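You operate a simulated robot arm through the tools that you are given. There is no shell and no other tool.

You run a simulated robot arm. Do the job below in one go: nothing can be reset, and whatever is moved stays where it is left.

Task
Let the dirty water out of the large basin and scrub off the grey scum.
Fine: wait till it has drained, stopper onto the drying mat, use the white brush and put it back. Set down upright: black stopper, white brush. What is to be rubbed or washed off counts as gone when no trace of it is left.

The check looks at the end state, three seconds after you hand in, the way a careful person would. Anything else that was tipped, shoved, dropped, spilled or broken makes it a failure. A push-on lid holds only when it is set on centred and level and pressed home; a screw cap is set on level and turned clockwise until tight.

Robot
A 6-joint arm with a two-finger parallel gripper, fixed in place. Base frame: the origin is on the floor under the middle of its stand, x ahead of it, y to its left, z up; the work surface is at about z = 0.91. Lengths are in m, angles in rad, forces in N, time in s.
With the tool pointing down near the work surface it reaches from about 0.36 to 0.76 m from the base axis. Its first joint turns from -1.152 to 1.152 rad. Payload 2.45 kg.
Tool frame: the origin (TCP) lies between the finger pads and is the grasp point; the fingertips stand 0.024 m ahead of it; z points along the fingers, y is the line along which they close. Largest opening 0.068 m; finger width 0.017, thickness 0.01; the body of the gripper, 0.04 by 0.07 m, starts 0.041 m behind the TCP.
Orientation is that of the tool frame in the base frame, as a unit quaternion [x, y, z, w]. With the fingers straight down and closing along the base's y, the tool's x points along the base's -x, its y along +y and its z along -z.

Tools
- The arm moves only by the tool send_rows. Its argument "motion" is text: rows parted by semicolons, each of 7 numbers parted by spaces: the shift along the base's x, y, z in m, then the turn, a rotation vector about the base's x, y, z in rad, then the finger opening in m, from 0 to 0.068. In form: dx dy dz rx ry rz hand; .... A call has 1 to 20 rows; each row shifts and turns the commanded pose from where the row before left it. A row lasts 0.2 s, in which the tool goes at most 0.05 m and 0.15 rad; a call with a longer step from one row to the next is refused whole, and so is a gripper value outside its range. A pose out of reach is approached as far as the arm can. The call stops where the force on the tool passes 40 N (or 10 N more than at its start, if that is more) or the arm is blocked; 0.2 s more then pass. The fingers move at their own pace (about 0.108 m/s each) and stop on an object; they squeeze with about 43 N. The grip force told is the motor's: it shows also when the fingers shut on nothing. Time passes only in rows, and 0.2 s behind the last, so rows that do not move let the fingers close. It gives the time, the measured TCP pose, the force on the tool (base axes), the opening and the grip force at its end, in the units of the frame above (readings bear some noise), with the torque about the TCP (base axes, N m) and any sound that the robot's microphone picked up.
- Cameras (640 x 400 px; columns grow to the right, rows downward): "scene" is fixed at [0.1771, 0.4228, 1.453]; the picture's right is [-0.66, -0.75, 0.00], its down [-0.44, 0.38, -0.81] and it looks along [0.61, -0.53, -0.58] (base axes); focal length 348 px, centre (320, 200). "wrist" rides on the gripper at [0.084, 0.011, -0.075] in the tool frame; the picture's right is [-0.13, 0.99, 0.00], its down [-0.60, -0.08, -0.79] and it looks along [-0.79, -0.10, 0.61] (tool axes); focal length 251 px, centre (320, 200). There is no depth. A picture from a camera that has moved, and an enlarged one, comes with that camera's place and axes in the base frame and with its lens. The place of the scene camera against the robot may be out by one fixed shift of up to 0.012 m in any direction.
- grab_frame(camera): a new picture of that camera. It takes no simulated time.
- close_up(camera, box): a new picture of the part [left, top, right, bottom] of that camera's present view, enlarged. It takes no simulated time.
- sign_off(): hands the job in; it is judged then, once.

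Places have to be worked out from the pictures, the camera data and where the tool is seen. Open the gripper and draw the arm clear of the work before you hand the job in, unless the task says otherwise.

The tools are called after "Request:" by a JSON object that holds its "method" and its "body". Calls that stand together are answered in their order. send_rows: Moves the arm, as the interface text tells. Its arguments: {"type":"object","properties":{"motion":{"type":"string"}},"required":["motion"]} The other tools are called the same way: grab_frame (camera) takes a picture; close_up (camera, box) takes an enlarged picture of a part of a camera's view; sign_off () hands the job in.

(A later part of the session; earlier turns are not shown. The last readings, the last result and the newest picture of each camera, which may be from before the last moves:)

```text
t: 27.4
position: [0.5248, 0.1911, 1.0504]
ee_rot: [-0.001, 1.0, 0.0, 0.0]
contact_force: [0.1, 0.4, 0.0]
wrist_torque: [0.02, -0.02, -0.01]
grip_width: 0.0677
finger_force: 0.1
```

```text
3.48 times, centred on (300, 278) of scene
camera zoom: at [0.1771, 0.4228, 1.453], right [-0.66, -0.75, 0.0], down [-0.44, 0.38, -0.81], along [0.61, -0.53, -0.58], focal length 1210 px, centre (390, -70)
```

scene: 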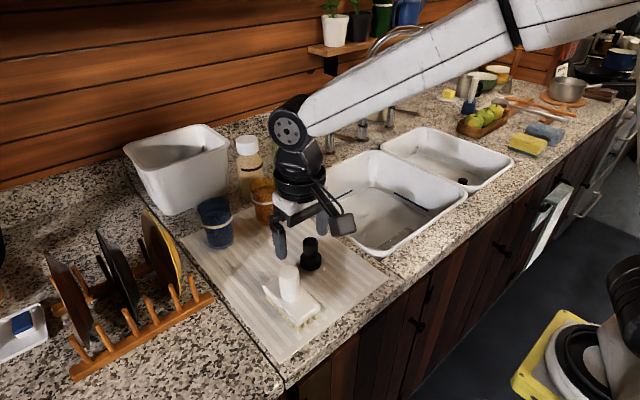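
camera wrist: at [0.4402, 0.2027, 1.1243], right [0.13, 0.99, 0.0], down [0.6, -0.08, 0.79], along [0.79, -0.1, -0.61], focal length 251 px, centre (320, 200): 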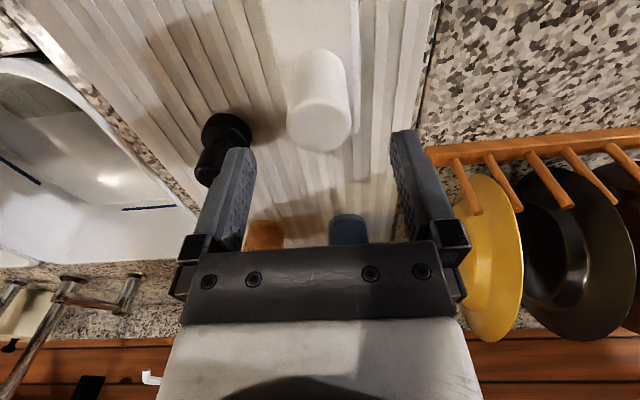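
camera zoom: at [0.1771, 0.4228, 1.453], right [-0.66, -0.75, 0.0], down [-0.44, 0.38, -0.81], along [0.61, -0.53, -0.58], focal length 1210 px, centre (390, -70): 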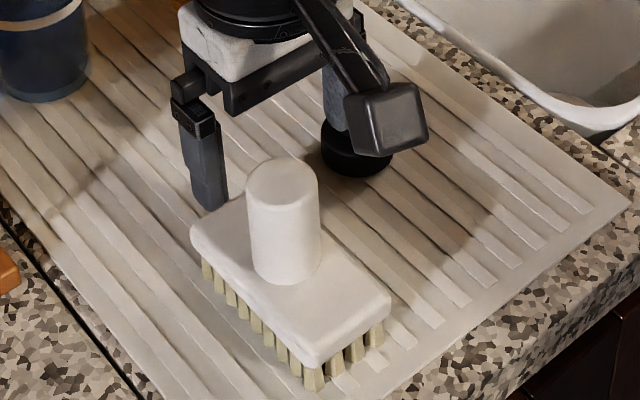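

Aligned within about 1.5 mm. I lower the pads around the handle to z about 0.981 and close.

Request:
{"method": "send_rows", "body": {"motion": "0 0.001 -0.014 0 0 0 0.068; 0 0 -0.014 0 0 0 0.068; 0 0 -0.014 0 0 0 0.068; 0 0 -0.014 0 0 0 0.068; 0 0 -0.013 0 0 0 0.068; 0 0 0 0 0 0 0.068"}}

Request:
{"method": "grab_frame", "body": {"camera": "wrist"}}

Request:
{"method": "close_up", "body": {"camera": "scene", "box": [250, 220, 350, 335]}}

```text
t: 28.8
position: [0.5266, 0.1926, 0.9829]
ee_rot: [-0.001, 1.0, 0.0, 0.0]
contact_force: [-0.8, -0.2, -0.4]
wrist_torque: [0.0, 0.0, 0.01]
grip_width: 0.0679
finger_force: 0.0
```

```text
taken
camera wrist: at [0.441, 0.2036, 1.057], right [0.13, 0.99, 0.0], down [0.6, -0.08, 0.79], along [0.79, -0.1, -0.61], focal length 251 px, centre (320, 200)
```

wrist: 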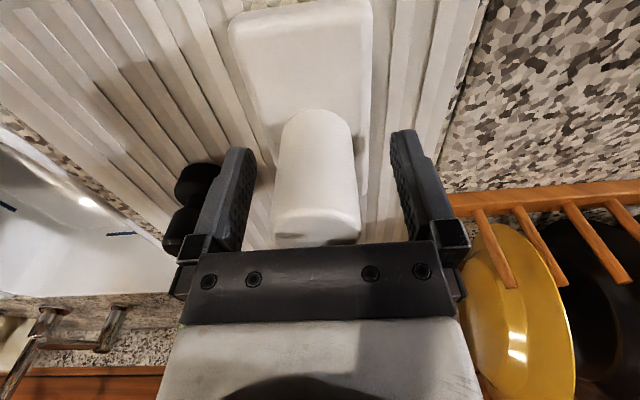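

```text
3.48 times, centred on (300, 278) of scene
camera zoom: at [0.1771, 0.4228, 1.453], right [-0.66, -0.75, 0.0], down [-0.44, 0.38, -0.81], along [0.61, -0.53, -0.58], focal length 1210 px, centre (390, -70)
```

zoom: 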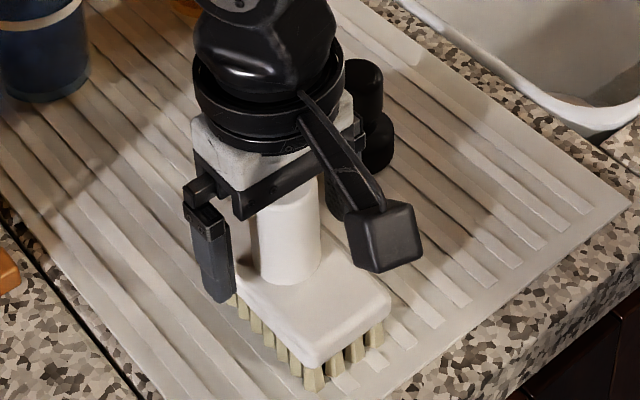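

The handle is centred between the pads and clear of the stopper. I close the grip.

Request:
{"method": "send_rows", "body": {"motion": "0 -0.001 0 0 0 0 0.06; 0 0 0 0 0 0 0.045; 0 0 0 0 0 0 0.03; 0 0 0 0 0 0 0.025; 0 0 0 0 0 0 0.025"}}

Request:
{"method": "grab_frame", "body": {"camera": "wrist"}}

Request:
{"method": "close_up", "body": {"camera": "scene", "box": [250, 220, 350, 335]}}

```text
t: 30.0
position: [0.5251, 0.1901, 0.9823]
ee_rot: [0.0, 1.0, 0.0, 0.0]
contact_force: [-0.2, -1.4, 0.0]
wrist_torque: [0.01, -0.03, -0.01]
grip_width: 0.0346
finger_force: 42.8
```

```text
taken
camera wrist: at [0.4409, 0.2026, 1.0571], right [0.13, 0.99, 0.0], down [0.6, -0.08, 0.79], along [0.79, -0.1, -0.61], focal length 251 px, centre (320, 200)
```

wrist: 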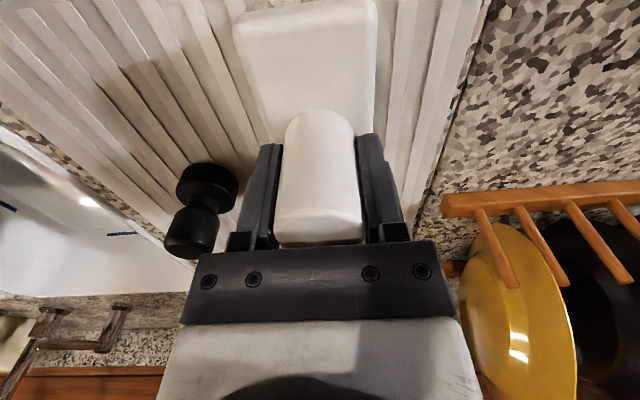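

```text
3.48 times, centred on (300, 278) of scene
camera zoom: at [0.1771, 0.4228, 1.453], right [-0.66, -0.75, 0.0], down [-0.44, 0.38, -0.81], along [0.61, -0.53, -0.58], focal length 1210 px, centre (390, -70)
```

zoom: 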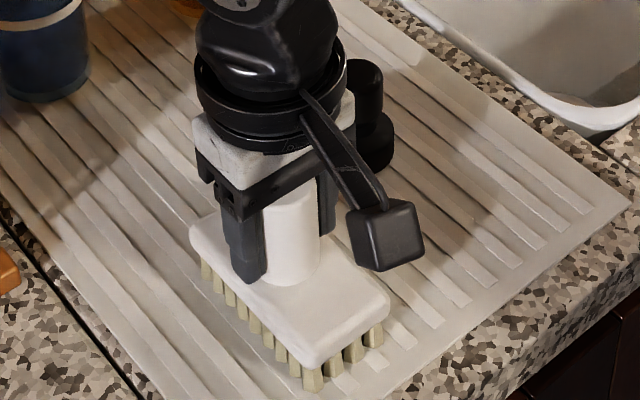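

Held at 34.6 mm; the grasp pose on the mat is (0.525, 0.190, 0.982), to be reused for the return. I lift straight up.

Request:
{"method": "send_rows", "body": {"motion": "0 0 0.01 0 0 0 0.025; 0 0 0.02 0 0 0 0.025; 0 0 0.03 0 0 0 0.025; 0 0 0.04 0 0 0 0.025; 0 0 0.04 0 0 0 0.025; 0 0 0 0 0 0 0.025"}}

Request:
{"method": "grab_frame", "body": {"camera": "wrist"}}

Request:
{"method": "grab_frame", "body": {"camera": "scene"}}

```text
t: 31.4
position: [0.5255, 0.1878, 1.1248]
ee_rot: [0.0, 1.0, 0.0, 0.0]
contact_force: [0.1, 0.3, -1.2]
wrist_torque: [0.01, -0.01, 0.0]
grip_width: 0.0352
finger_force: 42.6
```

```text
taken
camera wrist: at [0.441, 0.1999, 1.1998], right [0.13, 0.99, 0.0], down [0.6, -0.08, 0.79], along [0.79, -0.1, -0.61], focal length 251 px, centre (320, 200)
```

wrist: 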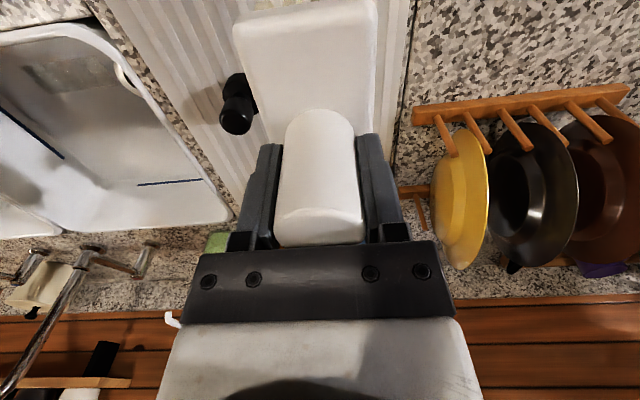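

```text
taken
```

scene: 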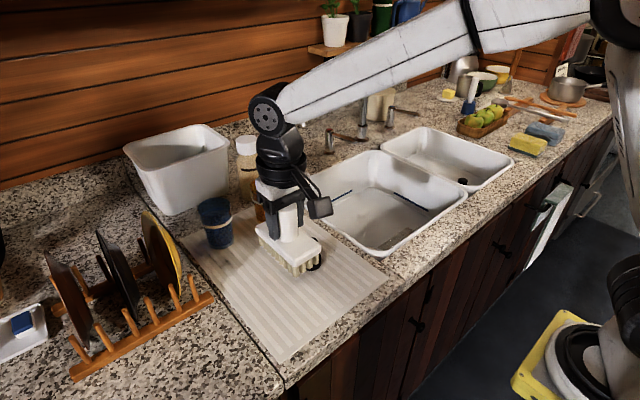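

Brush lifted cleanly. I carry it over the basin at z about 1.12 while turning the hand -90° about z, so the brush's long side runs along y and the camera arm faces the open +y side of the basin.

Request:
{"method": "send_rows", "body": {"motion": "0.0068 -0.04 0 0 0 -0.1428 0.025; 0.0068 -0.04 0 0 0 -0.1428 0.025; 0.0068 -0.04 0 0 0 -0.1428 0.025; 0.0068 -0.04 0 0 0 -0.1428 0.025; 0.0068 -0.04 0 0 0 -0.1428 0.025; 0.0068 -0.04 0 0 0 -0.1428 0.025; 0.0068 -0.04 0 0 0 -0.1428 0.025; 0.0068 -0.04 0 0 0 -0.1428 0.025; 0.0068 -0.04 0 0 0 -0.1428 0.025; 0.0068 -0.04 0 0 0 -0.1428 0.025; 0.0068 -0.04 0 0 0 -0.1428 0.025; 0 0 0 0 0 0 0.025"}}

Request:
{"method": "grab_frame", "body": {"camera": "wrist"}}

Request:
{"method": "grab_frame", "body": {"camera": "scene"}}

```text
t: 34.0
position: [0.6, -0.2502, 1.1226]
ee_rot: [0.708, 0.706, 0.0, 0.0]
contact_force: [-0.3, 0.0, -0.9]
wrist_torque: [0.01, 0.03, 0.02]
grip_width: 0.0347
finger_force: 42.7
```

```text
taken
camera wrist: at [0.6098, -0.166, 1.197], right [0.99, -0.13, 0.0], down [-0.08, -0.6, 0.79], along [-0.1, -0.79, -0.61], focal length 251 px, centre (320, 200)
```

wrist: 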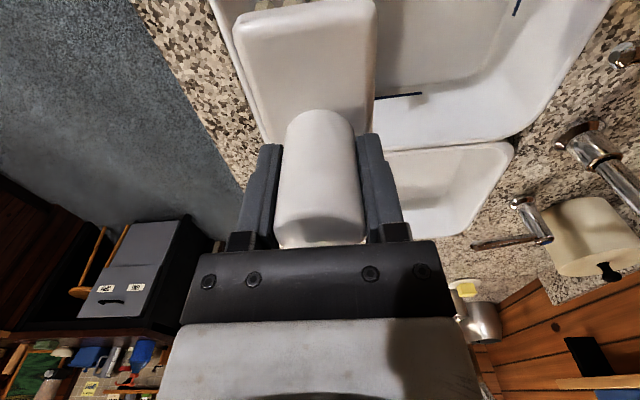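

```text
taken
```

scene: 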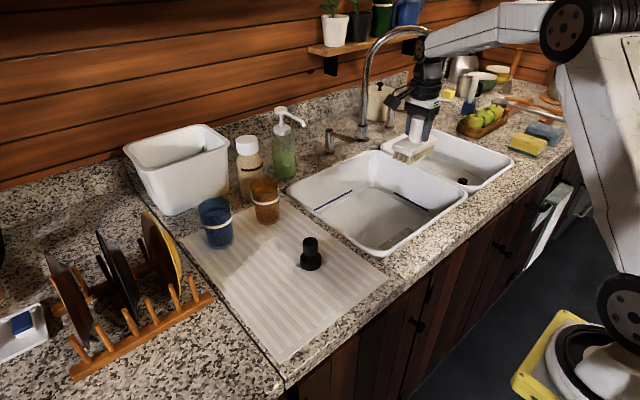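

Hand turned fine and nothing is near. I descend into the basin over the patch, stopping around z 0.862, a few centimetres above expected bristle contact.

Request:
{"method": "send_rows", "body": {"motion": "0 -0.002 -0.04 0 0 0 0.025; 0 -0.002 -0.04 0 0 0 0.025; 0 -0.002 -0.04 0 0 0 0.025; 0 -0.001 -0.04 0 0 0 0.025; 0 0 -0.04 0 0 0 0.025; 0 0 -0.04 0 0 0 0.025; 0 0 -0.02 0 0 0 0.025; 0 0 0 0 0 0 0.025"}}

Request:
{"method": "grab_frame", "body": {"camera": "wrist"}}

Request:
{"method": "close_up", "body": {"camera": "scene", "box": [300, 120, 480, 255]}}

```text
t: 35.8
position: [0.6017, -0.255, 0.8626]
ee_rot: [0.707, 0.708, 0.0, -0.001]
contact_force: [0.0, -0.3, -1.3]
wrist_torque: [-0.03, 0.0, -0.02]
grip_width: 0.0348
finger_force: 42.8
```

```text
taken
camera wrist: at [0.6125, -0.1705, 0.9381], right [0.99, -0.13, 0.0], down [-0.08, -0.6, 0.79], along [-0.1, -0.79, -0.61], focal length 251 px, centre (320, 200)
```

wrist: 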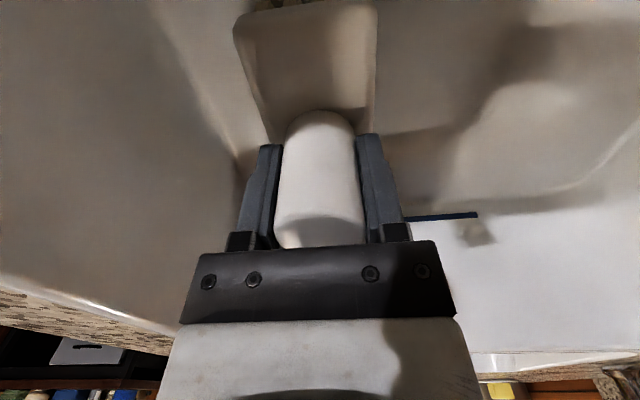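

```text
2.96 times, centred on (390, 188) of scene
camera zoom: at [0.1772, 0.4228, 1.453], right [-0.66, -0.75, 0.0], down [-0.44, 0.38, -0.81], along [0.61, -0.53, -0.58], focal length 1030 px, centre (113, 237)
```

zoom: 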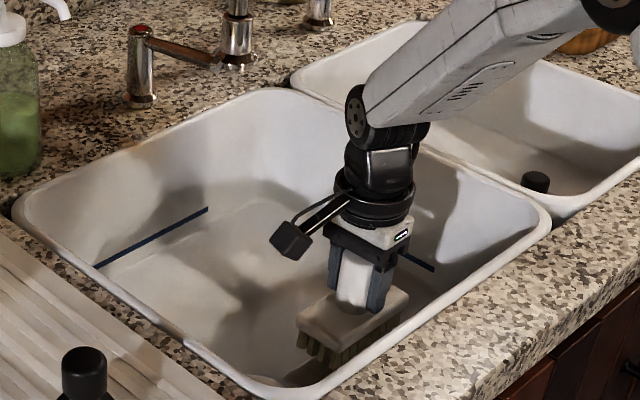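

The brush is over the patch with about 5 cm to the near wall. I go down in small steps to find the floor.

Request:
{"method": "send_rows", "body": {"motion": "0 0 -0.004 0 0 0 0.025; 0 0 -0.004 0 0 0 0.025; 0 0 -0.003 0 0 0 0.025; 0 0 -0.003 0 0 0 0.025; 0 0 -0.002 0 0 0 0.025; 0 0 0 0 0 0 0.025"}}

Request:
{"method": "close_up", "body": {"camera": "scene", "box": [370, 185, 450, 250]}}

```text
t: 37.2
position: [0.5997, -0.256, 0.8462]
ee_rot: [0.707, 0.707, 0.0, -0.001]
contact_force: [0.3, 0.2, -1.7]
wrist_torque: [-0.04, -0.01, -0.02]
grip_width: 0.0348
finger_force: 42.6
```

```text
6.15 times, centred on (410, 218) of scene
camera zoom: at [0.1772, 0.4228, 1.453], right [-0.66, -0.75, 0.0], down [-0.44, 0.38, -0.81], along [0.61, -0.53, -0.58], focal length 2140 px, centre (-234, 92)
```

zoom: 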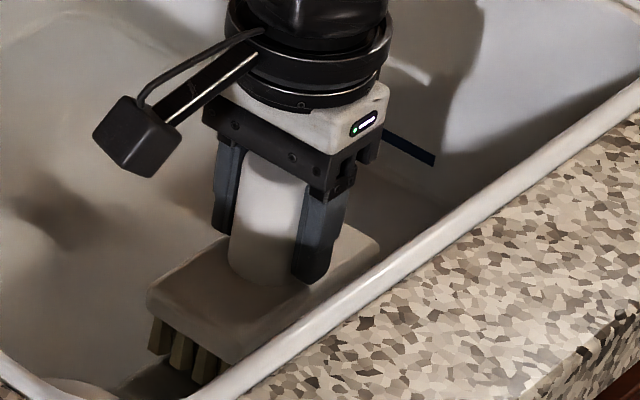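

No contact yet at z 0.846. I continue down in 2 mm rows.

Request:
{"method": "send_rows", "body": {"motion": "0 0 -0.002 0 0 0 0.025; 0 0 -0.002 0 0 0 0.025; 0 0 -0.002 0 0 0 0.025; 0 0 -0.002 0 0 0 0.025; 0 0 0 0 0 0 0.025"}}

```text
t: 38.4
position: [0.6, -0.2552, 0.8367]
ee_rot: [0.707, 0.707, 0.0, 0.0]
contact_force: [0.0, 0.3, -1.2]
wrist_torque: [0.02, 0.0, -0.03]
grip_width: 0.0348
finger_force: 42.4
```

Request:
{"method": "send_rows", "body": {"motion": "0 0 -0.002 0 0 0 0.025; 0 0 -0.002 0 0 0 0.025; 0 0 -0.002 0 0 0 0.025; 0 0 0 0 0 0 0.025"}}

Request:
{"method": "close_up", "body": {"camera": "scene", "box": [370, 185, 450, 250]}}

```text
t: 39.4
position: [0.5992, -0.2547, 0.8324]
ee_rot: [0.707, 0.707, 0.0, 0.001]
contact_force: [0.4, -0.3, -0.3]
wrist_torque: [-0.03, 0.01, -0.02]
grip_width: 0.0347
finger_force: 42.5
```

```text
6.15 times, centred on (410, 218) of scene
camera zoom: at [0.1772, 0.4228, 1.453], right [-0.66, -0.75, 0.0], down [-0.44, 0.38, -0.81], along [0.61, -0.53, -0.58], focal length 2140 px, centre (-234, 92)
```

zoom: 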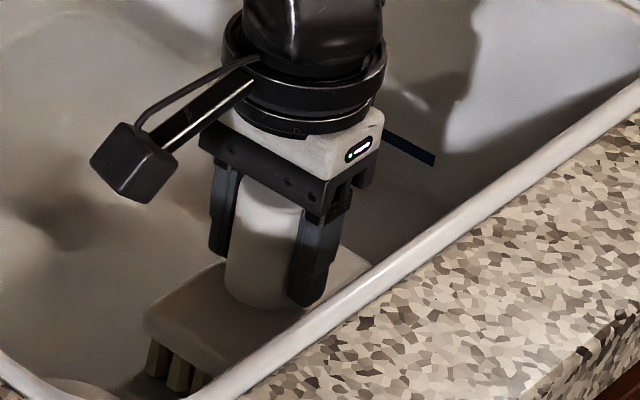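

Still essentially free at 0.832. Three more 2 mm steps.

Request:
{"method": "send_rows", "body": {"motion": "0 0 -0.002 0 0 0 0.025; 0 0 -0.002 0 0 0 0.025; 0 0 -0.001 0 0 0 0.025; 0 0 0 0 0 0 0.025"}}

Request:
{"method": "close_up", "body": {"camera": "scene", "box": [370, 205, 430, 250]}}

```text
t: 40.4
position: [0.5994, -0.2567, 0.8292]
ee_rot: [0.707, 0.707, 0.001, 0.001]
contact_force: [-12.8, 7.7, 33.9]
wrist_torque: [0.42, 0.62, -0.02]
grip_width: 0.0348
finger_force: 43.1
```

```text
8.89 times, centred on (400, 228) of scene
camera zoom: at [0.1761, 0.4233, 1.453], right [-0.66, -0.75, 0.0], down [-0.44, 0.38, -0.81], along [0.61, -0.53, -0.58], focal length 3092 px, centre (-391, -44)
```

zoom: 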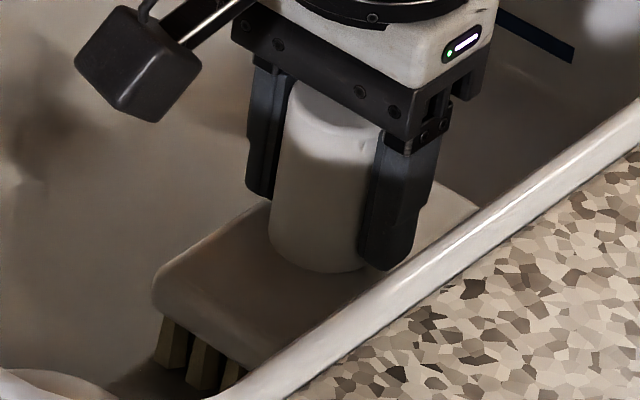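

Floor contact at z about 0.829 (34 N, stiff). I ease up 1.2 mm to aim for roughly 10–15 N before stroking.

Request:
{"method": "send_rows", "body": {"motion": "0 0 0.0012 0 0 0 0.025; 0 0 0 0 0 0 0.025"}}

```text
t: 41.0
position: [0.6008, -0.2563, 0.829]
ee_rot: [0.707, 0.707, 0.001, 0.002]
contact_force: [-7.5, 5.9, 29.9]
wrist_torque: [0.43, 0.47, -0.02]
grip_width: 0.0347
finger_force: 42.8
```

Request:
{"method": "send_rows", "body": {"motion": "0 0 0.0015 0 0 0 0.025; 0 0 0 0 0 0 0.025"}}

```text
t: 41.6
position: [0.5986, -0.256, 0.8292]
ee_rot: [0.707, 0.708, -0.001, 0.002]
contact_force: [2.7, 0.2, 5.1]
wrist_torque: [-0.36, -0.33, 0.16]
grip_width: 0.035
finger_force: 43.7
```

About 5 N now. I add a touch of pressure and make a first short stroke toward +y to see how the friction behaves.

Request:
{"method": "send_rows", "body": {"motion": "0 0 -0.0006 0 0 0 0.025; 0 0.006 0 0 0 0 0.025; 0 0.008 0 0 0 0 0.025; 0 0.008 0 0 0 0 0.025; 0 0.008 0 0 0 0 0.025"}}

Request:
{"method": "close_up", "body": {"camera": "scene", "box": [360, 190, 440, 250]}}

```text
t: 42.8
position: [0.5994, -0.2263, 0.8292]
ee_rot: [0.707, 0.707, 0.0, 0.0]
contact_force: [0.5, -3.0, 5.1]
wrist_torque: [-0.54, -0.14, -0.09]
grip_width: 0.0349
finger_force: 43.2
```

```text
6.67 times, centred on (400, 220) of scene
camera zoom: at [0.177, 0.4228, 1.453], right [-0.66, -0.75, 0.0], down [-0.44, 0.38, -0.81], along [0.61, -0.53, -0.58], focal length 2319 px, centre (-213, 67)
```

zoom: 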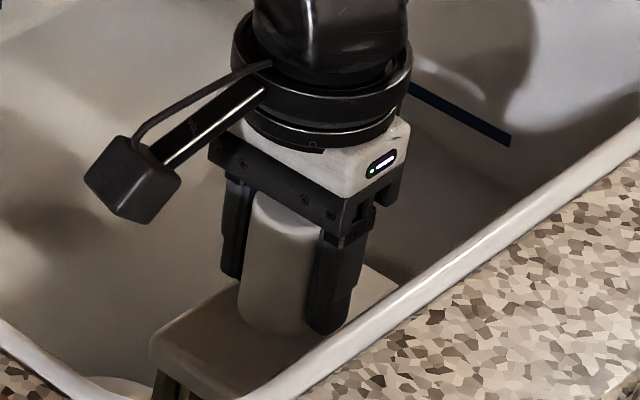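

It slides smoothly at about 5 N. I press a little more and run full strokes along the patch: y -0.226 to -0.286 and back.

Request:
{"method": "send_rows", "body": {"motion": "0 -0.004 -0.0004 0 0 0 0.025; 0 -0.01 0 0 0 0 0.025; 0 -0.01 0 0 0 0 0.025; 0 -0.01 0 0 0 0 0.025; 0 -0.01 0 0 0 0 0.025; 0 -0.01 0 0 0 0 0.025; 0 -0.008 0 0 0 0 0.025; 0 0.01 0 0 0 0 0.025; 0 0.01 0 0 0 0 0.025; 0 0.01 0 0 0 0 0.025; 0 0.01 0 0 0 0 0.025; 0 0.01 0 0 0 0 0.025; 0 0.008 0 0 0 0 0.025"}}

Request:
{"method": "grab_frame", "body": {"camera": "wrist"}}

```text
t: 45.6
position: [0.5989, -0.2307, 0.8287]
ee_rot: [0.707, 0.707, 0.001, 0.001]
contact_force: [0.7, -7.6, 14.0]
wrist_torque: [-0.4, 0.11, 0.06]
grip_width: 0.0349
finger_force: 43.2
```

```text
taken
camera wrist: at [0.6103, -0.1446, 0.9038], right [0.99, -0.13, 0.0], down [-0.08, -0.6, 0.79], along [-0.1, -0.79, -0.61], focal length 251 px, centre (320, 200)
```

wrist: 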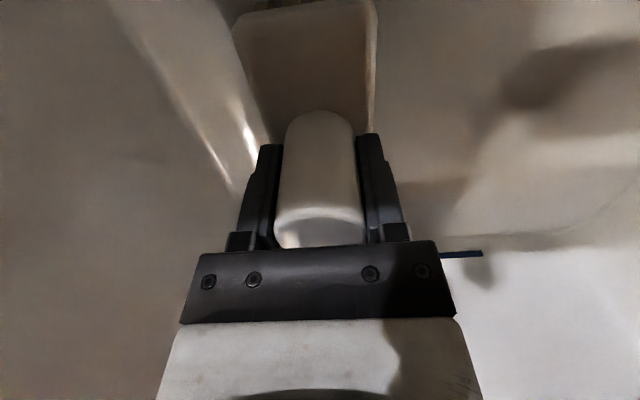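

Steady 14 N with clean sliding. I repeat the strokes offset 1 cm to each side in x so the whole patch width is covered.

Request:
{"method": "send_rows", "body": {"motion": "-0.005 0 0 0 0 0 0.025; -0.005 -0.004 0 0 0 0 0.025; 0 -0.011 0 0 0 0 0.025; 0 -0.011 0 0 0 0 0.025; 0 -0.011 0 0 0 0 0.025; 0 -0.011 0 0 0 0 0.025; 0 -0.011 0 0 0 0 0.025; 0.01 0 0 0 0 0 0.025; 0.01 0 0 0 0 0 0.025; 0 0.011 0 0 0 0 0.025; 0 0.011 0 0 0 0 0.025; 0 0.011 0 0 0 0 0.025; 0 0.011 0 0 0 0 0.025; 0 0.011 0 0 0 0 0.025; 0 0.004 0 0 0 0 0.025; -0.01 0 0 0 0 0 0.025"}}

Request:
{"method": "close_up", "body": {"camera": "scene", "box": [360, 190, 440, 250]}}

```text
t: 49.0
position: [0.5992, -0.2306, 0.8287]
ee_rot: [0.707, 0.707, 0.0, -0.001]
contact_force: [2.0, 1.4, 5.2]
wrist_torque: [-0.11, -0.06, 0.05]
grip_width: 0.0347
finger_force: 43.3
```

```text
6.67 times, centred on (400, 220) of scene
camera zoom: at [0.1771, 0.4229, 1.453], right [-0.66, -0.75, 0.0], down [-0.44, 0.38, -0.81], along [0.61, -0.53, -0.58], focal length 2319 px, centre (-213, 67)
```

zoom: 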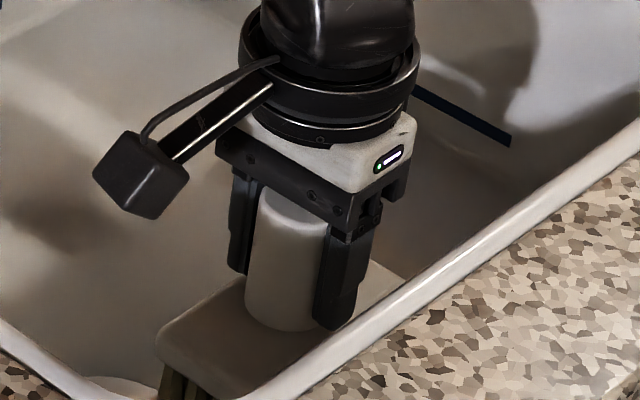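

I lift the brush straight out and move aside so the wrist camera can see past the brush to the floor patch.

Request:
{"method": "send_rows", "body": {"motion": "0 0 0.01 0 0 0 0.025; 0 0 0.03 0 0 0 0.025; 0 0 0.045 0 0 0 0.025; 0 0 0.045 0 0 0 0.025; 0 0 0.045 0 0 0 0.025; 0 0 0.045 0 0 0 0.025; -0.035 0.02 0 0 0 0 0.025; -0.035 0.02 0 0 0 0 0.025; -0.035 0.02 0 0 0 0 0.025; -0.035 0.02 0 0 0 0 0.025; 0 0 0 0 0 0 0.025"}}

Request:
{"method": "grab_frame", "body": {"camera": "wrist"}}

Request:
{"method": "close_up", "body": {"camera": "scene", "box": [340, 170, 460, 260]}}

```text
t: 51.4
position: [0.4597, -0.1491, 1.0466]
ee_rot: [0.707, 0.707, 0.0, 0.0]
contact_force: [-0.4, 0.3, -1.8]
wrist_torque: [-0.01, -0.02, 0.01]
grip_width: 0.0349
finger_force: 43.0
```

```text
taken
camera wrist: at [0.4696, -0.0643, 1.1234], right [0.99, -0.13, 0.0], down [-0.08, -0.6, 0.79], along [-0.1, -0.79, -0.61], focal length 251 px, centre (320, 200)
```

wrist: 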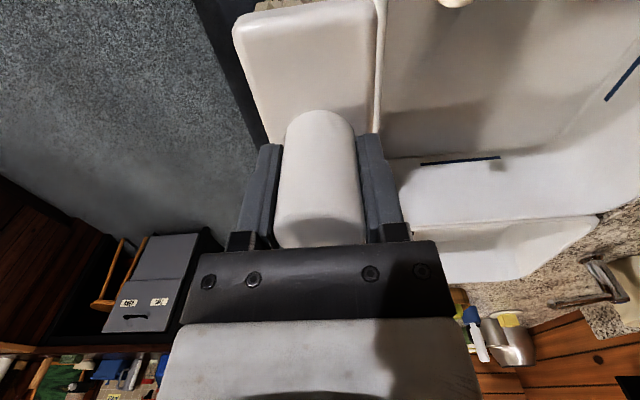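

```text
4.44 times, centred on (400, 215) of scene
camera zoom: at [0.1771, 0.4228, 1.453], right [-0.66, -0.75, 0.0], down [-0.44, 0.38, -0.81], along [0.61, -0.53, -0.58], focal length 1546 px, centre (-36, 133)
```

zoom: 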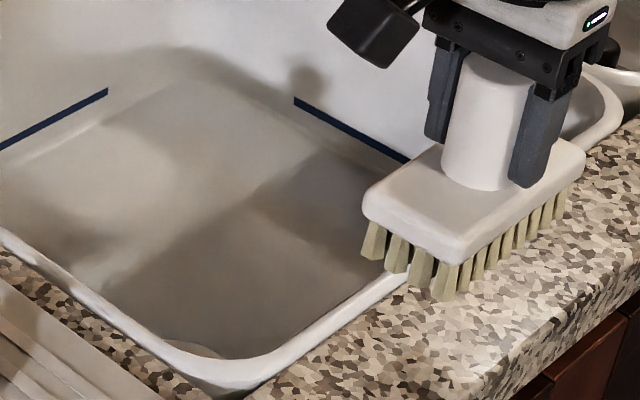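

Request:
{"method": "close_up", "body": {"camera": "wrist", "box": [370, 0, 560, 160]}}

Request:
{"method": "close_up", "body": {"camera": "scene", "box": [360, 200, 440, 250]}}

```text
2.50 times, centred on (465, 80) of wrist
camera zoom: at [0.4696, -0.0643, 1.1234], right [0.99, -0.13, 0.0], down [-0.08, -0.6, 0.79], along [-0.1, -0.79, -0.61], focal length 629 px, centre (-42, 500)
```

zoom: 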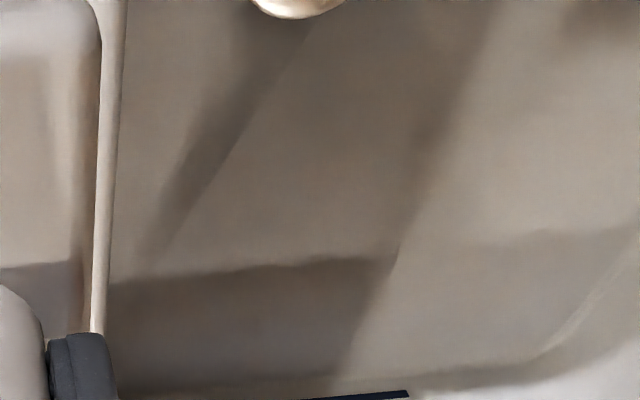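

```text
8.00 times, centred on (400, 225) of scene
camera zoom: at [0.1771, 0.4228, 1.453], right [-0.66, -0.75, 0.0], down [-0.44, 0.38, -0.81], along [0.61, -0.53, -0.58], focal length 2782 px, centre (-320, 0)
```

zoom: 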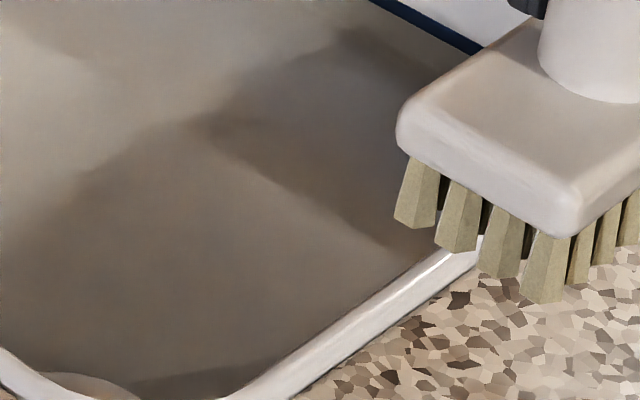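

The grey patch looks mostly gone, but shadow bands from the arm make it hard to judge. I turn the hand back to yaw 0 and view the floor from the mat side with the brush out of the line of sight.

Request:
{"method": "send_rows", "body": {"motion": "0 0.015 0.01 0 0 0.1428 0.025; 0 0.015 0.01 0 0 0.1428 0.025; 0 0.015 0.01 0 0 0.1428 0.025; 0 0.015 0.01 0 0 0.1428 0.025; 0 0.015 0.01 0 0 0.1428 0.025; 0 0.015 0.01 0 0 0.1428 0.025; 0 0.015 0.01 0 0 0.1428 0.025; 0 0.015 0 0 0 0.1428 0.025; 0 0.015 0 0 0 0.1428 0.025; 0 0.015 0 0 0 0.1428 0.025; 0 0.015 0 0 0 0.1428 0.025; 0 0 0 0 0 0 0.025"}}

Request:
{"method": "grab_frame", "body": {"camera": "wrist"}}

Request:
{"method": "grab_frame", "body": {"camera": "scene"}}

Request:
{"method": "close_up", "body": {"camera": "scene", "box": [360, 190, 440, 250]}}

```text
t: 54.0
position: [0.4583, 0.016, 1.1184]
ee_rot: [-0.001, 1.0, 0.0, 0.001]
contact_force: [-0.1, 0.9, -1.1]
wrist_torque: [0.0, -0.03, 0.02]
grip_width: 0.0347
finger_force: 43.1
```

```text
taken
camera wrist: at [0.3737, 0.028, 1.1935], right [0.13, 0.99, 0.0], down [0.6, -0.08, 0.79], along [0.79, -0.1, -0.61], focal length 251 px, centre (320, 200)
```

wrist: 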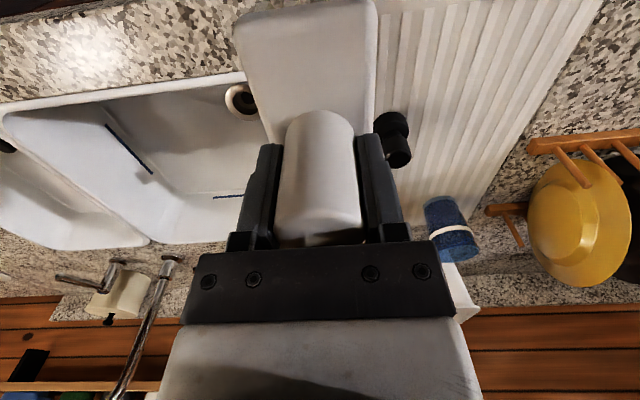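

```text
taken
```

scene: 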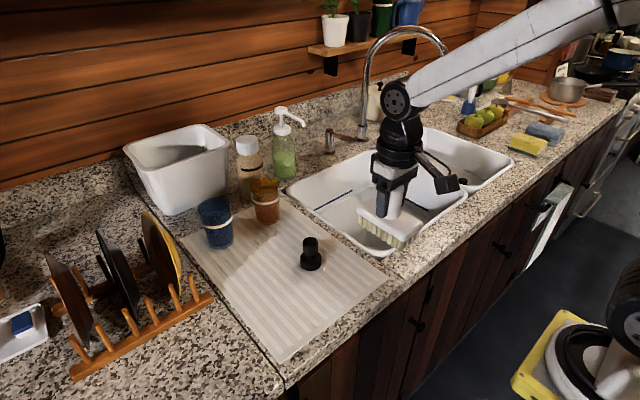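

```text
6.67 times, centred on (400, 220) of scene
camera zoom: at [0.1771, 0.4228, 1.453], right [-0.66, -0.75, 0.0], down [-0.44, 0.38, -0.81], along [0.61, -0.53, -0.58], focal length 2319 px, centre (-213, 67)
```

zoom: 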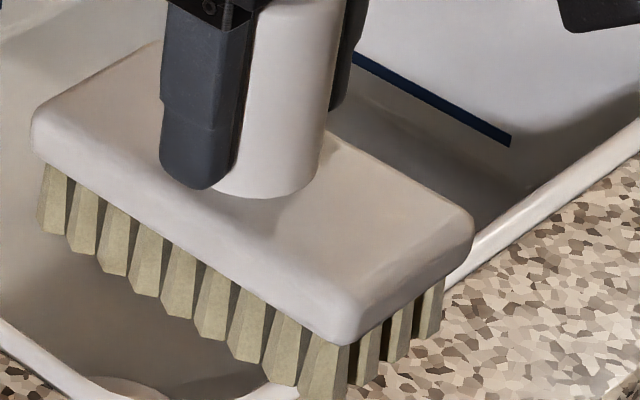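

The near rim hides the patch from here. I raise and move forward for a steeper view.

Request:
{"method": "send_rows", "body": {"motion": "0.015 0.002 0.03 0 0 0 0.025; 0.015 0.002 0.03 0 0 0 0.025; 0.015 0.002 0.03 0 0 0 0.025; 0.015 0.002 0.02 0 0 0 0.025; 0 0 0 0 0 0 0.025"}}

Request:
{"method": "grab_frame", "body": {"camera": "wrist"}}

Request:
{"method": "close_up", "body": {"camera": "wrist", "box": [90, 0, 250, 130]}}

Request:
{"method": "close_up", "body": {"camera": "scene", "box": [340, 180, 440, 255]}}

```text
t: 55.2
position: [0.5181, 0.0246, 1.2274]
ee_rot: [0.001, 1.0, -0.001, 0.0]
contact_force: [-1.0, -0.8, -1.7]
wrist_torque: [-0.02, 0.03, 0.0]
grip_width: 0.0345
finger_force: 43.3
```

```text
taken
camera wrist: at [0.4332, 0.0357, 1.3036], right [0.13, 0.99, 0.0], down [0.6, -0.08, 0.79], along [0.79, -0.1, -0.61], focal length 251 px, centre (320, 200)
```

wrist: 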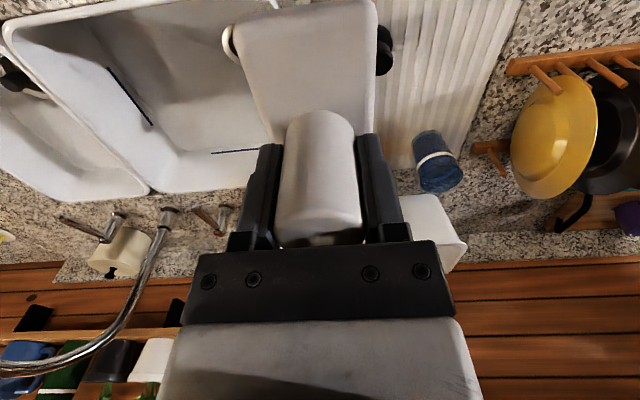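

```text
3.08 times, centred on (170, 65) of wrist
camera zoom: at [0.4332, 0.0357, 1.3036], right [0.13, 0.99, 0.0], down [0.6, -0.08, 0.79], along [0.79, -0.1, -0.61], focal length 774 px, centre (782, 615)
```

zoom: 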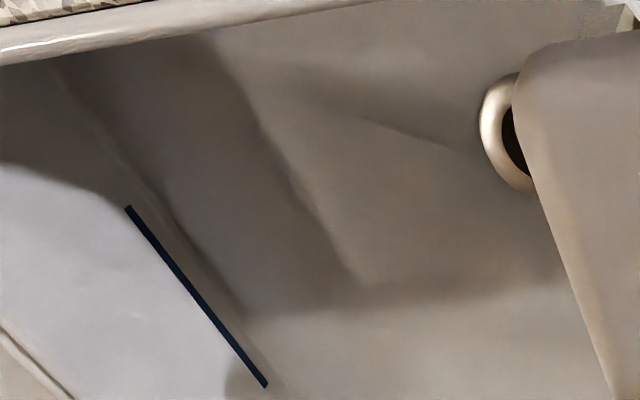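

```text
5.33 times, centred on (390, 218) of scene
camera zoom: at [0.1772, 0.4228, 1.453], right [-0.66, -0.75, 0.0], down [-0.44, 0.38, -0.81], along [0.61, -0.53, -0.58], focal length 1855 px, centre (-53, 107)
```

zoom: 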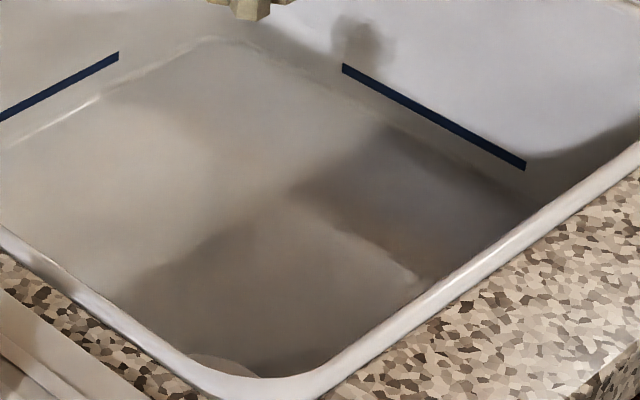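

Request:
{"method": "close_up", "body": {"camera": "wrist", "box": [155, 0, 255, 62]}}

Request:
{"method": "close_up", "body": {"camera": "scene", "box": [370, 210, 425, 252]}}

```text
6.40 times, centred on (205, 31) of wrist
camera zoom: at [0.4332, 0.0357, 1.3036], right [0.13, 0.99, 0.0], down [0.6, -0.08, 0.79], along [0.79, -0.1, -0.61], focal length 1609 px, centre (1056, 1282)
```

zoom: 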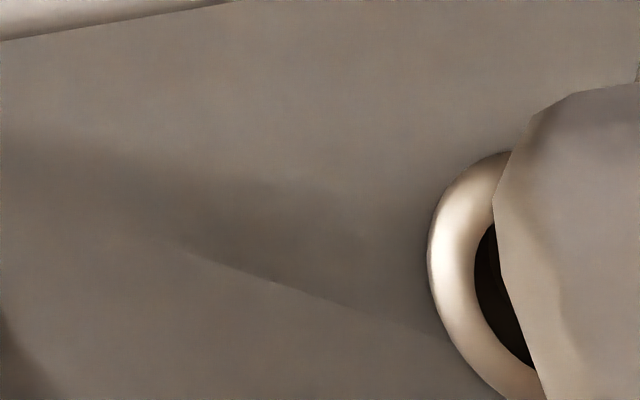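

```text
9.52 times, centred on (398, 231) of scene
camera zoom: at [0.1772, 0.4228, 1.453], right [-0.66, -0.75, 0.0], down [-0.44, 0.38, -0.81], along [0.61, -0.53, -0.58], focal length 3312 px, centre (-418, -95)
```

zoom: 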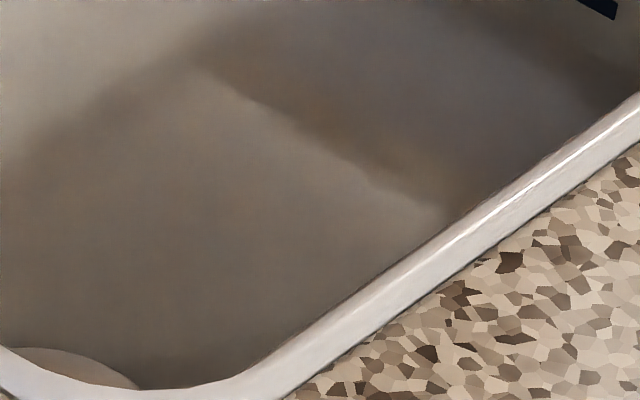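

The rectangular patch is no longer visible; only a soft diagonal band remains that could be a static shadow. To be sure, I'll give the area a second, wider scrubbing and compare afterwards; first I go back over the basin with the hand turned -90°.

Request:
{"method": "send_rows", "body": {"motion": "0.0075 -0.025 -0.0098 0 0 -0.1428 0.025; 0.0075 -0.025 -0.0098 0 0 -0.1428 0.025; 0.0075 -0.025 -0.0098 0 0 -0.1428 0.025; 0.0075 -0.025 -0.0098 0 0 -0.1428 0.025; 0.0075 -0.025 -0.0098 0 0 -0.1428 0.025; 0.0075 -0.025 -0.0098 0 0 -0.1428 0.025; 0.0075 -0.025 -0.0098 0 0 -0.1428 0.025; 0.0075 -0.025 -0.0098 0 0 -0.1428 0.025; 0.0075 -0.025 -0.0098 0 0 -0.1428 0.025; 0.0075 -0.025 -0.0098 0 0 -0.1428 0.025; 0.0075 -0.025 -0.0098 0 0 -0.1428 0.025; 0 0 0 0 0 0 0.025"}}

Request:
{"method": "grab_frame", "body": {"camera": "scene"}}

Request:
{"method": "close_up", "body": {"camera": "scene", "box": [340, 180, 440, 255]}}

```text
t: 57.8
position: [0.6041, -0.2523, 1.1222]
ee_rot: [0.708, 0.706, 0.0, 0.0]
contact_force: [0.4, 0.6, -1.5]
wrist_torque: [0.03, 0.02, 0.0]
grip_width: 0.0349
finger_force: 43.0
```

```text
taken
```

scene: 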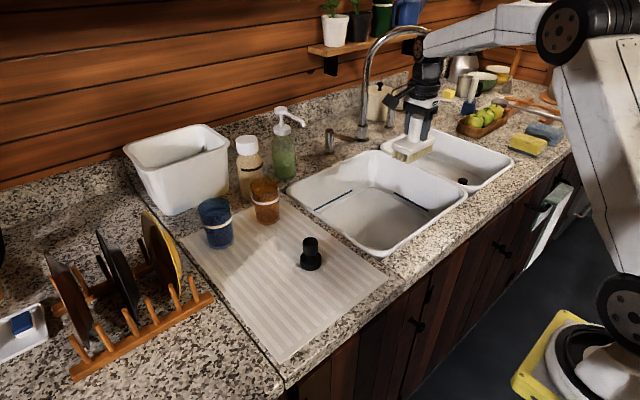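

```text
5.33 times, centred on (390, 218) of scene
camera zoom: at [0.1772, 0.4228, 1.453], right [-0.66, -0.75, 0.0], down [-0.44, 0.38, -0.81], along [0.61, -0.53, -0.58], focal length 1855 px, centre (-53, 107)
```

zoom: 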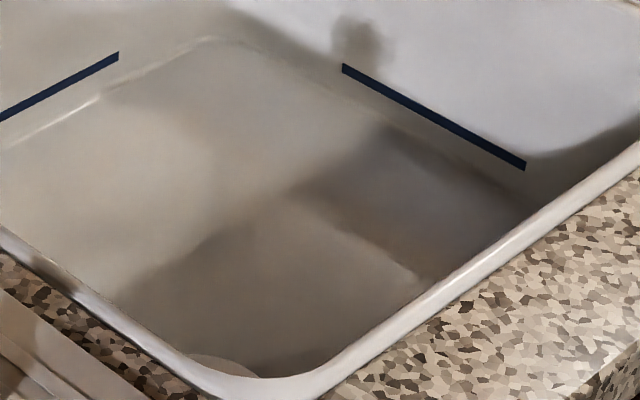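

Shading in the basin is identical with the arm elsewhere, so those bands are static shadows. I still do the second scrub for certainty: descend again to just above the floor.

Request:
{"method": "send_rows", "body": {"motion": "-0.001 -0.001 -0.04 0 0 0 0.025; -0.001 -0.001 -0.04 0 0 0 0.025; 0 0 -0.04 0 0 0 0.025; 0 0 -0.04 0 0 0 0.025; 0 0 -0.04 0 0 0 0.025; 0 0 -0.04 0 0 0 0.025; 0 0 -0.025 0 0 0 0.025; 0 0 -0.012 0 0 0 0.025; 0 0 -0.008 0 0 0 0.025; 0 0 -0.003 0 0 0 0.025; 0 0 0 0 0 0 0.025"}}

```text
t: 60.2
position: [0.6001, -0.2541, 0.834]
ee_rot: [0.707, 0.707, 0.0, 0.0]
contact_force: [0.1, -0.9, -1.8]
wrist_torque: [0.04, -0.02, 0.01]
grip_width: 0.0346
finger_force: 43.3
```

At 0.834, just above contact. I settle onto the floor in millimetre steps.

Request:
{"method": "send_rows", "body": {"motion": "0 0 -0.0015 0 0 0 0.025; 0 0 -0.001 0 0 0 0.025; 0 0 -0.001 0 0 0 0.025; 0 0 -0.001 0 0 0 0.025; 0 0 0 0 0 0 0.025"}}

```text
t: 61.4
position: [0.6003, -0.2538, 0.8293]
ee_rot: [0.707, 0.707, 0.0, 0.0]
contact_force: [-2.9, 0.7, 4.7]
wrist_torque: [0.05, 0.19, 0.0]
grip_width: 0.0349
finger_force: 42.9
```

Request:
{"method": "send_rows", "body": {"motion": "0 -0.01 -0.0006 0 0 0 0.025; 0 -0.01 0 0 0 0 0.025; 0 -0.01 0 0 0 0 0.025; 0 -0.01 0 0 0 0 0.025; -0.012 0 0 0 0 0 0.025; 0 0.011 0 0 0 0 0.025; 0 0.011 0 0 0 0 0.025; 0 0.011 0 0 0 0 0.025; 0 0.011 0 0 0 0 0.025; 0 0.011 0 0 0 0 0.025; 0 0.011 0 0 0 0 0.025; 0.012 0 0 0 0 0 0.025; 0 -0.011 0 0 0 0 0.025; 0 -0.011 0 0 0 0 0.025; 0 -0.011 0 0 0 0 0.025; 0 -0.011 0 0 0 0 0.025; 0 -0.011 0 0 0 0 0.025; 0 -0.011 0 0 0 0 0.025; 0.012 0 0 0 0 0 0.025"}}

Request:
{"method": "grab_frame", "body": {"camera": "wrist"}}

```text
t: 65.4
position: [0.6105, -0.2965, 0.828]
ee_rot: [0.707, 0.707, 0.0, 0.0]
contact_force: [-10.1, -2.3, 19.2]
wrist_torque: [0.37, 0.29, 0.23]
grip_width: 0.0347
finger_force: 43.4
```

```text
taken
camera wrist: at [0.6215, -0.2118, 0.9033], right [0.99, -0.13, 0.0], down [-0.08, -0.6, 0.79], along [-0.1, -0.79, -0.61], focal length 251 px, centre (320, 200)
```

wrist: 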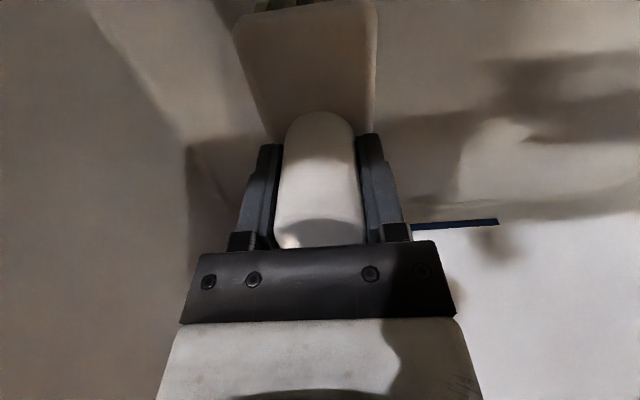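

Pressure 19 N, sliding fine. I finish the +x side strokes and one last pass over the middle and near side.

Request:
{"method": "send_rows", "body": {"motion": "0 0.011 0.0003 0 0 0 0.025; 0 0.011 0 0 0 0 0.025; 0 0.011 0 0 0 0 0.025; 0 0.011 0 0 0 0 0.025; 0 0.011 0 0 0 0 0.025; 0 0.011 0 0 0 0 0.025; -0.012 0 0 0 0 0 0.025; -0.012 0 0 0 0 0 0.025; 0 -0.011 0 0 0 0 0.025; 0 -0.011 0 0 0 0 0.025; 0 -0.011 0 0 0 0 0.025; 0 -0.011 0 0 0 0 0.025; 0 -0.011 0 0 0 0 0.025; 0 -0.011 0 0 0 0 0.025; 0.012 0 0 0 0 0 0.025; 0 0.011 0 0 0 0 0.025; 0 0.011 0 0 0 0 0.025; 0 0.011 0 0 0 0 0.025; 0 0 0 0 0 0 0.025"}}

```text
t: 69.4
position: [0.5998, -0.2622, 0.8284]
ee_rot: [0.707, 0.707, -0.001, 0.002]
contact_force: [-0.1, -7.5, 13.7]
wrist_torque: [-0.09, 0.24, 0.15]
grip_width: 0.0348
finger_force: 42.2
```

Scrubbing done. I lift out, then go back to the viewing pose, turning the hand back to yaw 0.

Request:
{"method": "send_rows", "body": {"motion": "0 0 0.01 0 0 0 0.025; 0 0 0.03 0 0 0 0.025; 0 0 0.045 0 0 0 0.025; 0 0 0.045 0 0 0 0.025; 0 0 0.045 0 0 0 0.025; 0 0 0.045 0 0 0 0.025; 0 0 0.045 0 0 0 0.025; 0 0 0.03 0 0 0 0.025; 0 0 0 0 0 0 0.025"}}

Request:
{"method": "send_rows", "body": {"motion": "-0.0073 0.026 0.0095 0 0 0.1428 0.025; -0.0073 0.026 0.0095 0 0 0.1428 0.025; -0.0073 0.026 0.0095 0 0 0.1428 0.025; -0.0073 0.026 0.0095 0 0 0.1428 0.025; -0.0073 0.026 0.0095 0 0 0.1428 0.025; -0.0073 0.026 0.0095 0 0 0.1428 0.025; -0.0073 0.026 0.0095 0 0 0.1428 0.025; -0.0073 0.026 0.0095 0 0 0.1428 0.025; -0.0073 0.026 0.0095 0 0 0.1428 0.025; -0.0073 0.026 0.0095 0 0 0.1428 0.025; -0.0073 0.026 0.0095 0 0 0.1428 0.025; 0 0 0 0 0 0 0.025"}}

Request:
{"method": "grab_frame", "body": {"camera": "wrist"}}

Request:
{"method": "close_up", "body": {"camera": "wrist", "box": [90, 0, 250, 130]}}

Request:
{"method": "close_up", "body": {"camera": "wrist", "box": [155, 0, 255, 62]}}

```text
t: 71.4
position: [0.602, -0.2631, 1.1236]
ee_rot: [0.707, 0.707, 0.0, 0.001]
contact_force: [0.3, 0.0, -1.5]
wrist_torque: [0.01, -0.01, 0.0]
grip_width: 0.0347
finger_force: 43.0
```

```text
t: 74.0
position: [0.5158, 0.026, 1.2254]
ee_rot: [-0.002, 1.0, 0.0, 0.001]
contact_force: [-0.1, 0.5, -1.2]
wrist_torque: [-0.03, 0.03, 0.03]
grip_width: 0.0348
finger_force: 43.4
```

```text
taken
camera wrist: at [0.4313, 0.038, 1.3003], right [0.13, 0.99, 0.0], down [0.6, -0.08, 0.79], along [0.79, -0.1, -0.61], focal length 251 px, centre (320, 200)
```

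wrist: 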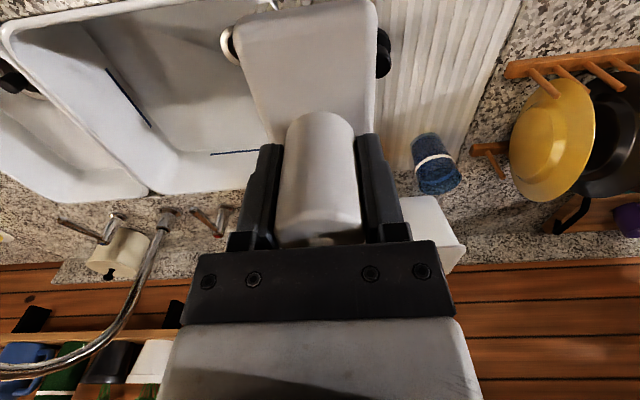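

```text
3.08 times, centred on (170, 65) of wrist
camera zoom: at [0.4313, 0.038, 1.3003], right [0.13, 0.99, 0.0], down [0.6, -0.08, 0.79], along [0.79, -0.1, -0.61], focal length 774 px, centre (782, 615)
```

zoom: 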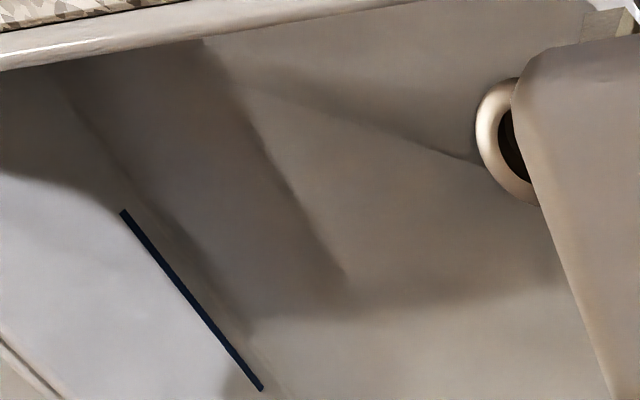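

```text
6.40 times, centred on (205, 31) of wrist
camera zoom: at [0.4313, 0.038, 1.3003], right [0.13, 0.99, 0.0], down [0.6, -0.08, 0.79], along [0.79, -0.1, -0.61], focal length 1609 px, centre (1056, 1282)
```

zoom: 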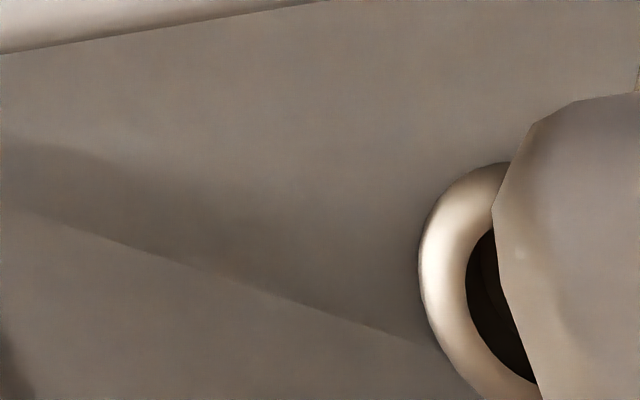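

The band now runs as one crisp straight shadow edge right across, with no outline of the former patch along its edges. I return the brush to its spot on the mat: first above its home pose (0.525, 0.190).

Request:
{"method": "close_up", "body": {"camera": "scene", "box": [360, 195, 440, 252]}}

Request:
{"method": "send_rows", "body": {"motion": "0.0016 0.027 -0.018 0 0 0 0.025; 0.0015 0.028 -0.018 0 0 0 0.025; 0.0015 0.028 -0.018 0 0 0 0.025; 0.0015 0.027 -0.018 0 0 0 0.025; 0.0015 0.027 -0.018 0 0 0 0.025; 0.0015 0.027 -0.013 0 0 0 0.025; 0 0 0 0 0 0 0.025; 0 0 0 0 0 0 0.025"}}

Request:
{"method": "grab_frame", "body": {"camera": "wrist"}}

Request:
{"method": "grab_frame", "body": {"camera": "scene"}}

```text
7.02 times, centred on (400, 224) of scene
camera zoom: at [0.1771, 0.4228, 1.453], right [-0.66, -0.75, 0.0], down [-0.44, 0.38, -0.81], along [0.61, -0.53, -0.58], focal length 2441 px, centre (-241, 35)
```

zoom: 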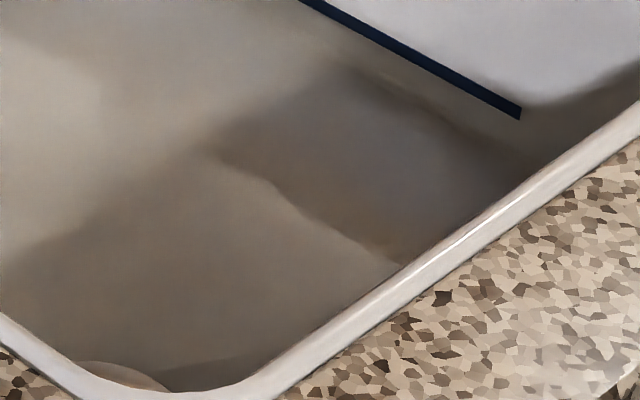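

```text
t: 75.8
position: [0.5286, 0.186, 1.1233]
ee_rot: [0.0, 1.0, 0.0, 0.0]
contact_force: [-0.4, 0.4, -1.8]
wrist_torque: [0.01, -0.04, -0.04]
grip_width: 0.0345
finger_force: 43.3
```

```text
taken
camera wrist: at [0.4447, 0.1984, 1.1986], right [0.13, 0.99, 0.0], down [0.6, -0.08, 0.79], along [0.79, -0.1, -0.61], focal length 251 px, centre (320, 200)
```

wrist: 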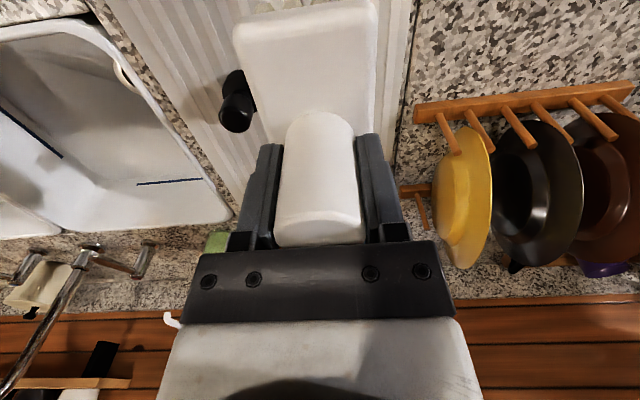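

```text
taken
```

scene: 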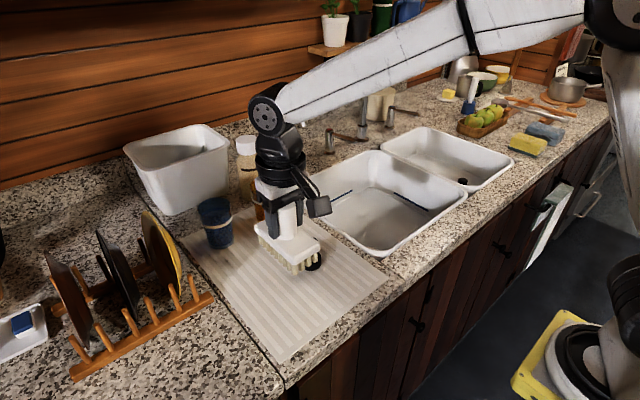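

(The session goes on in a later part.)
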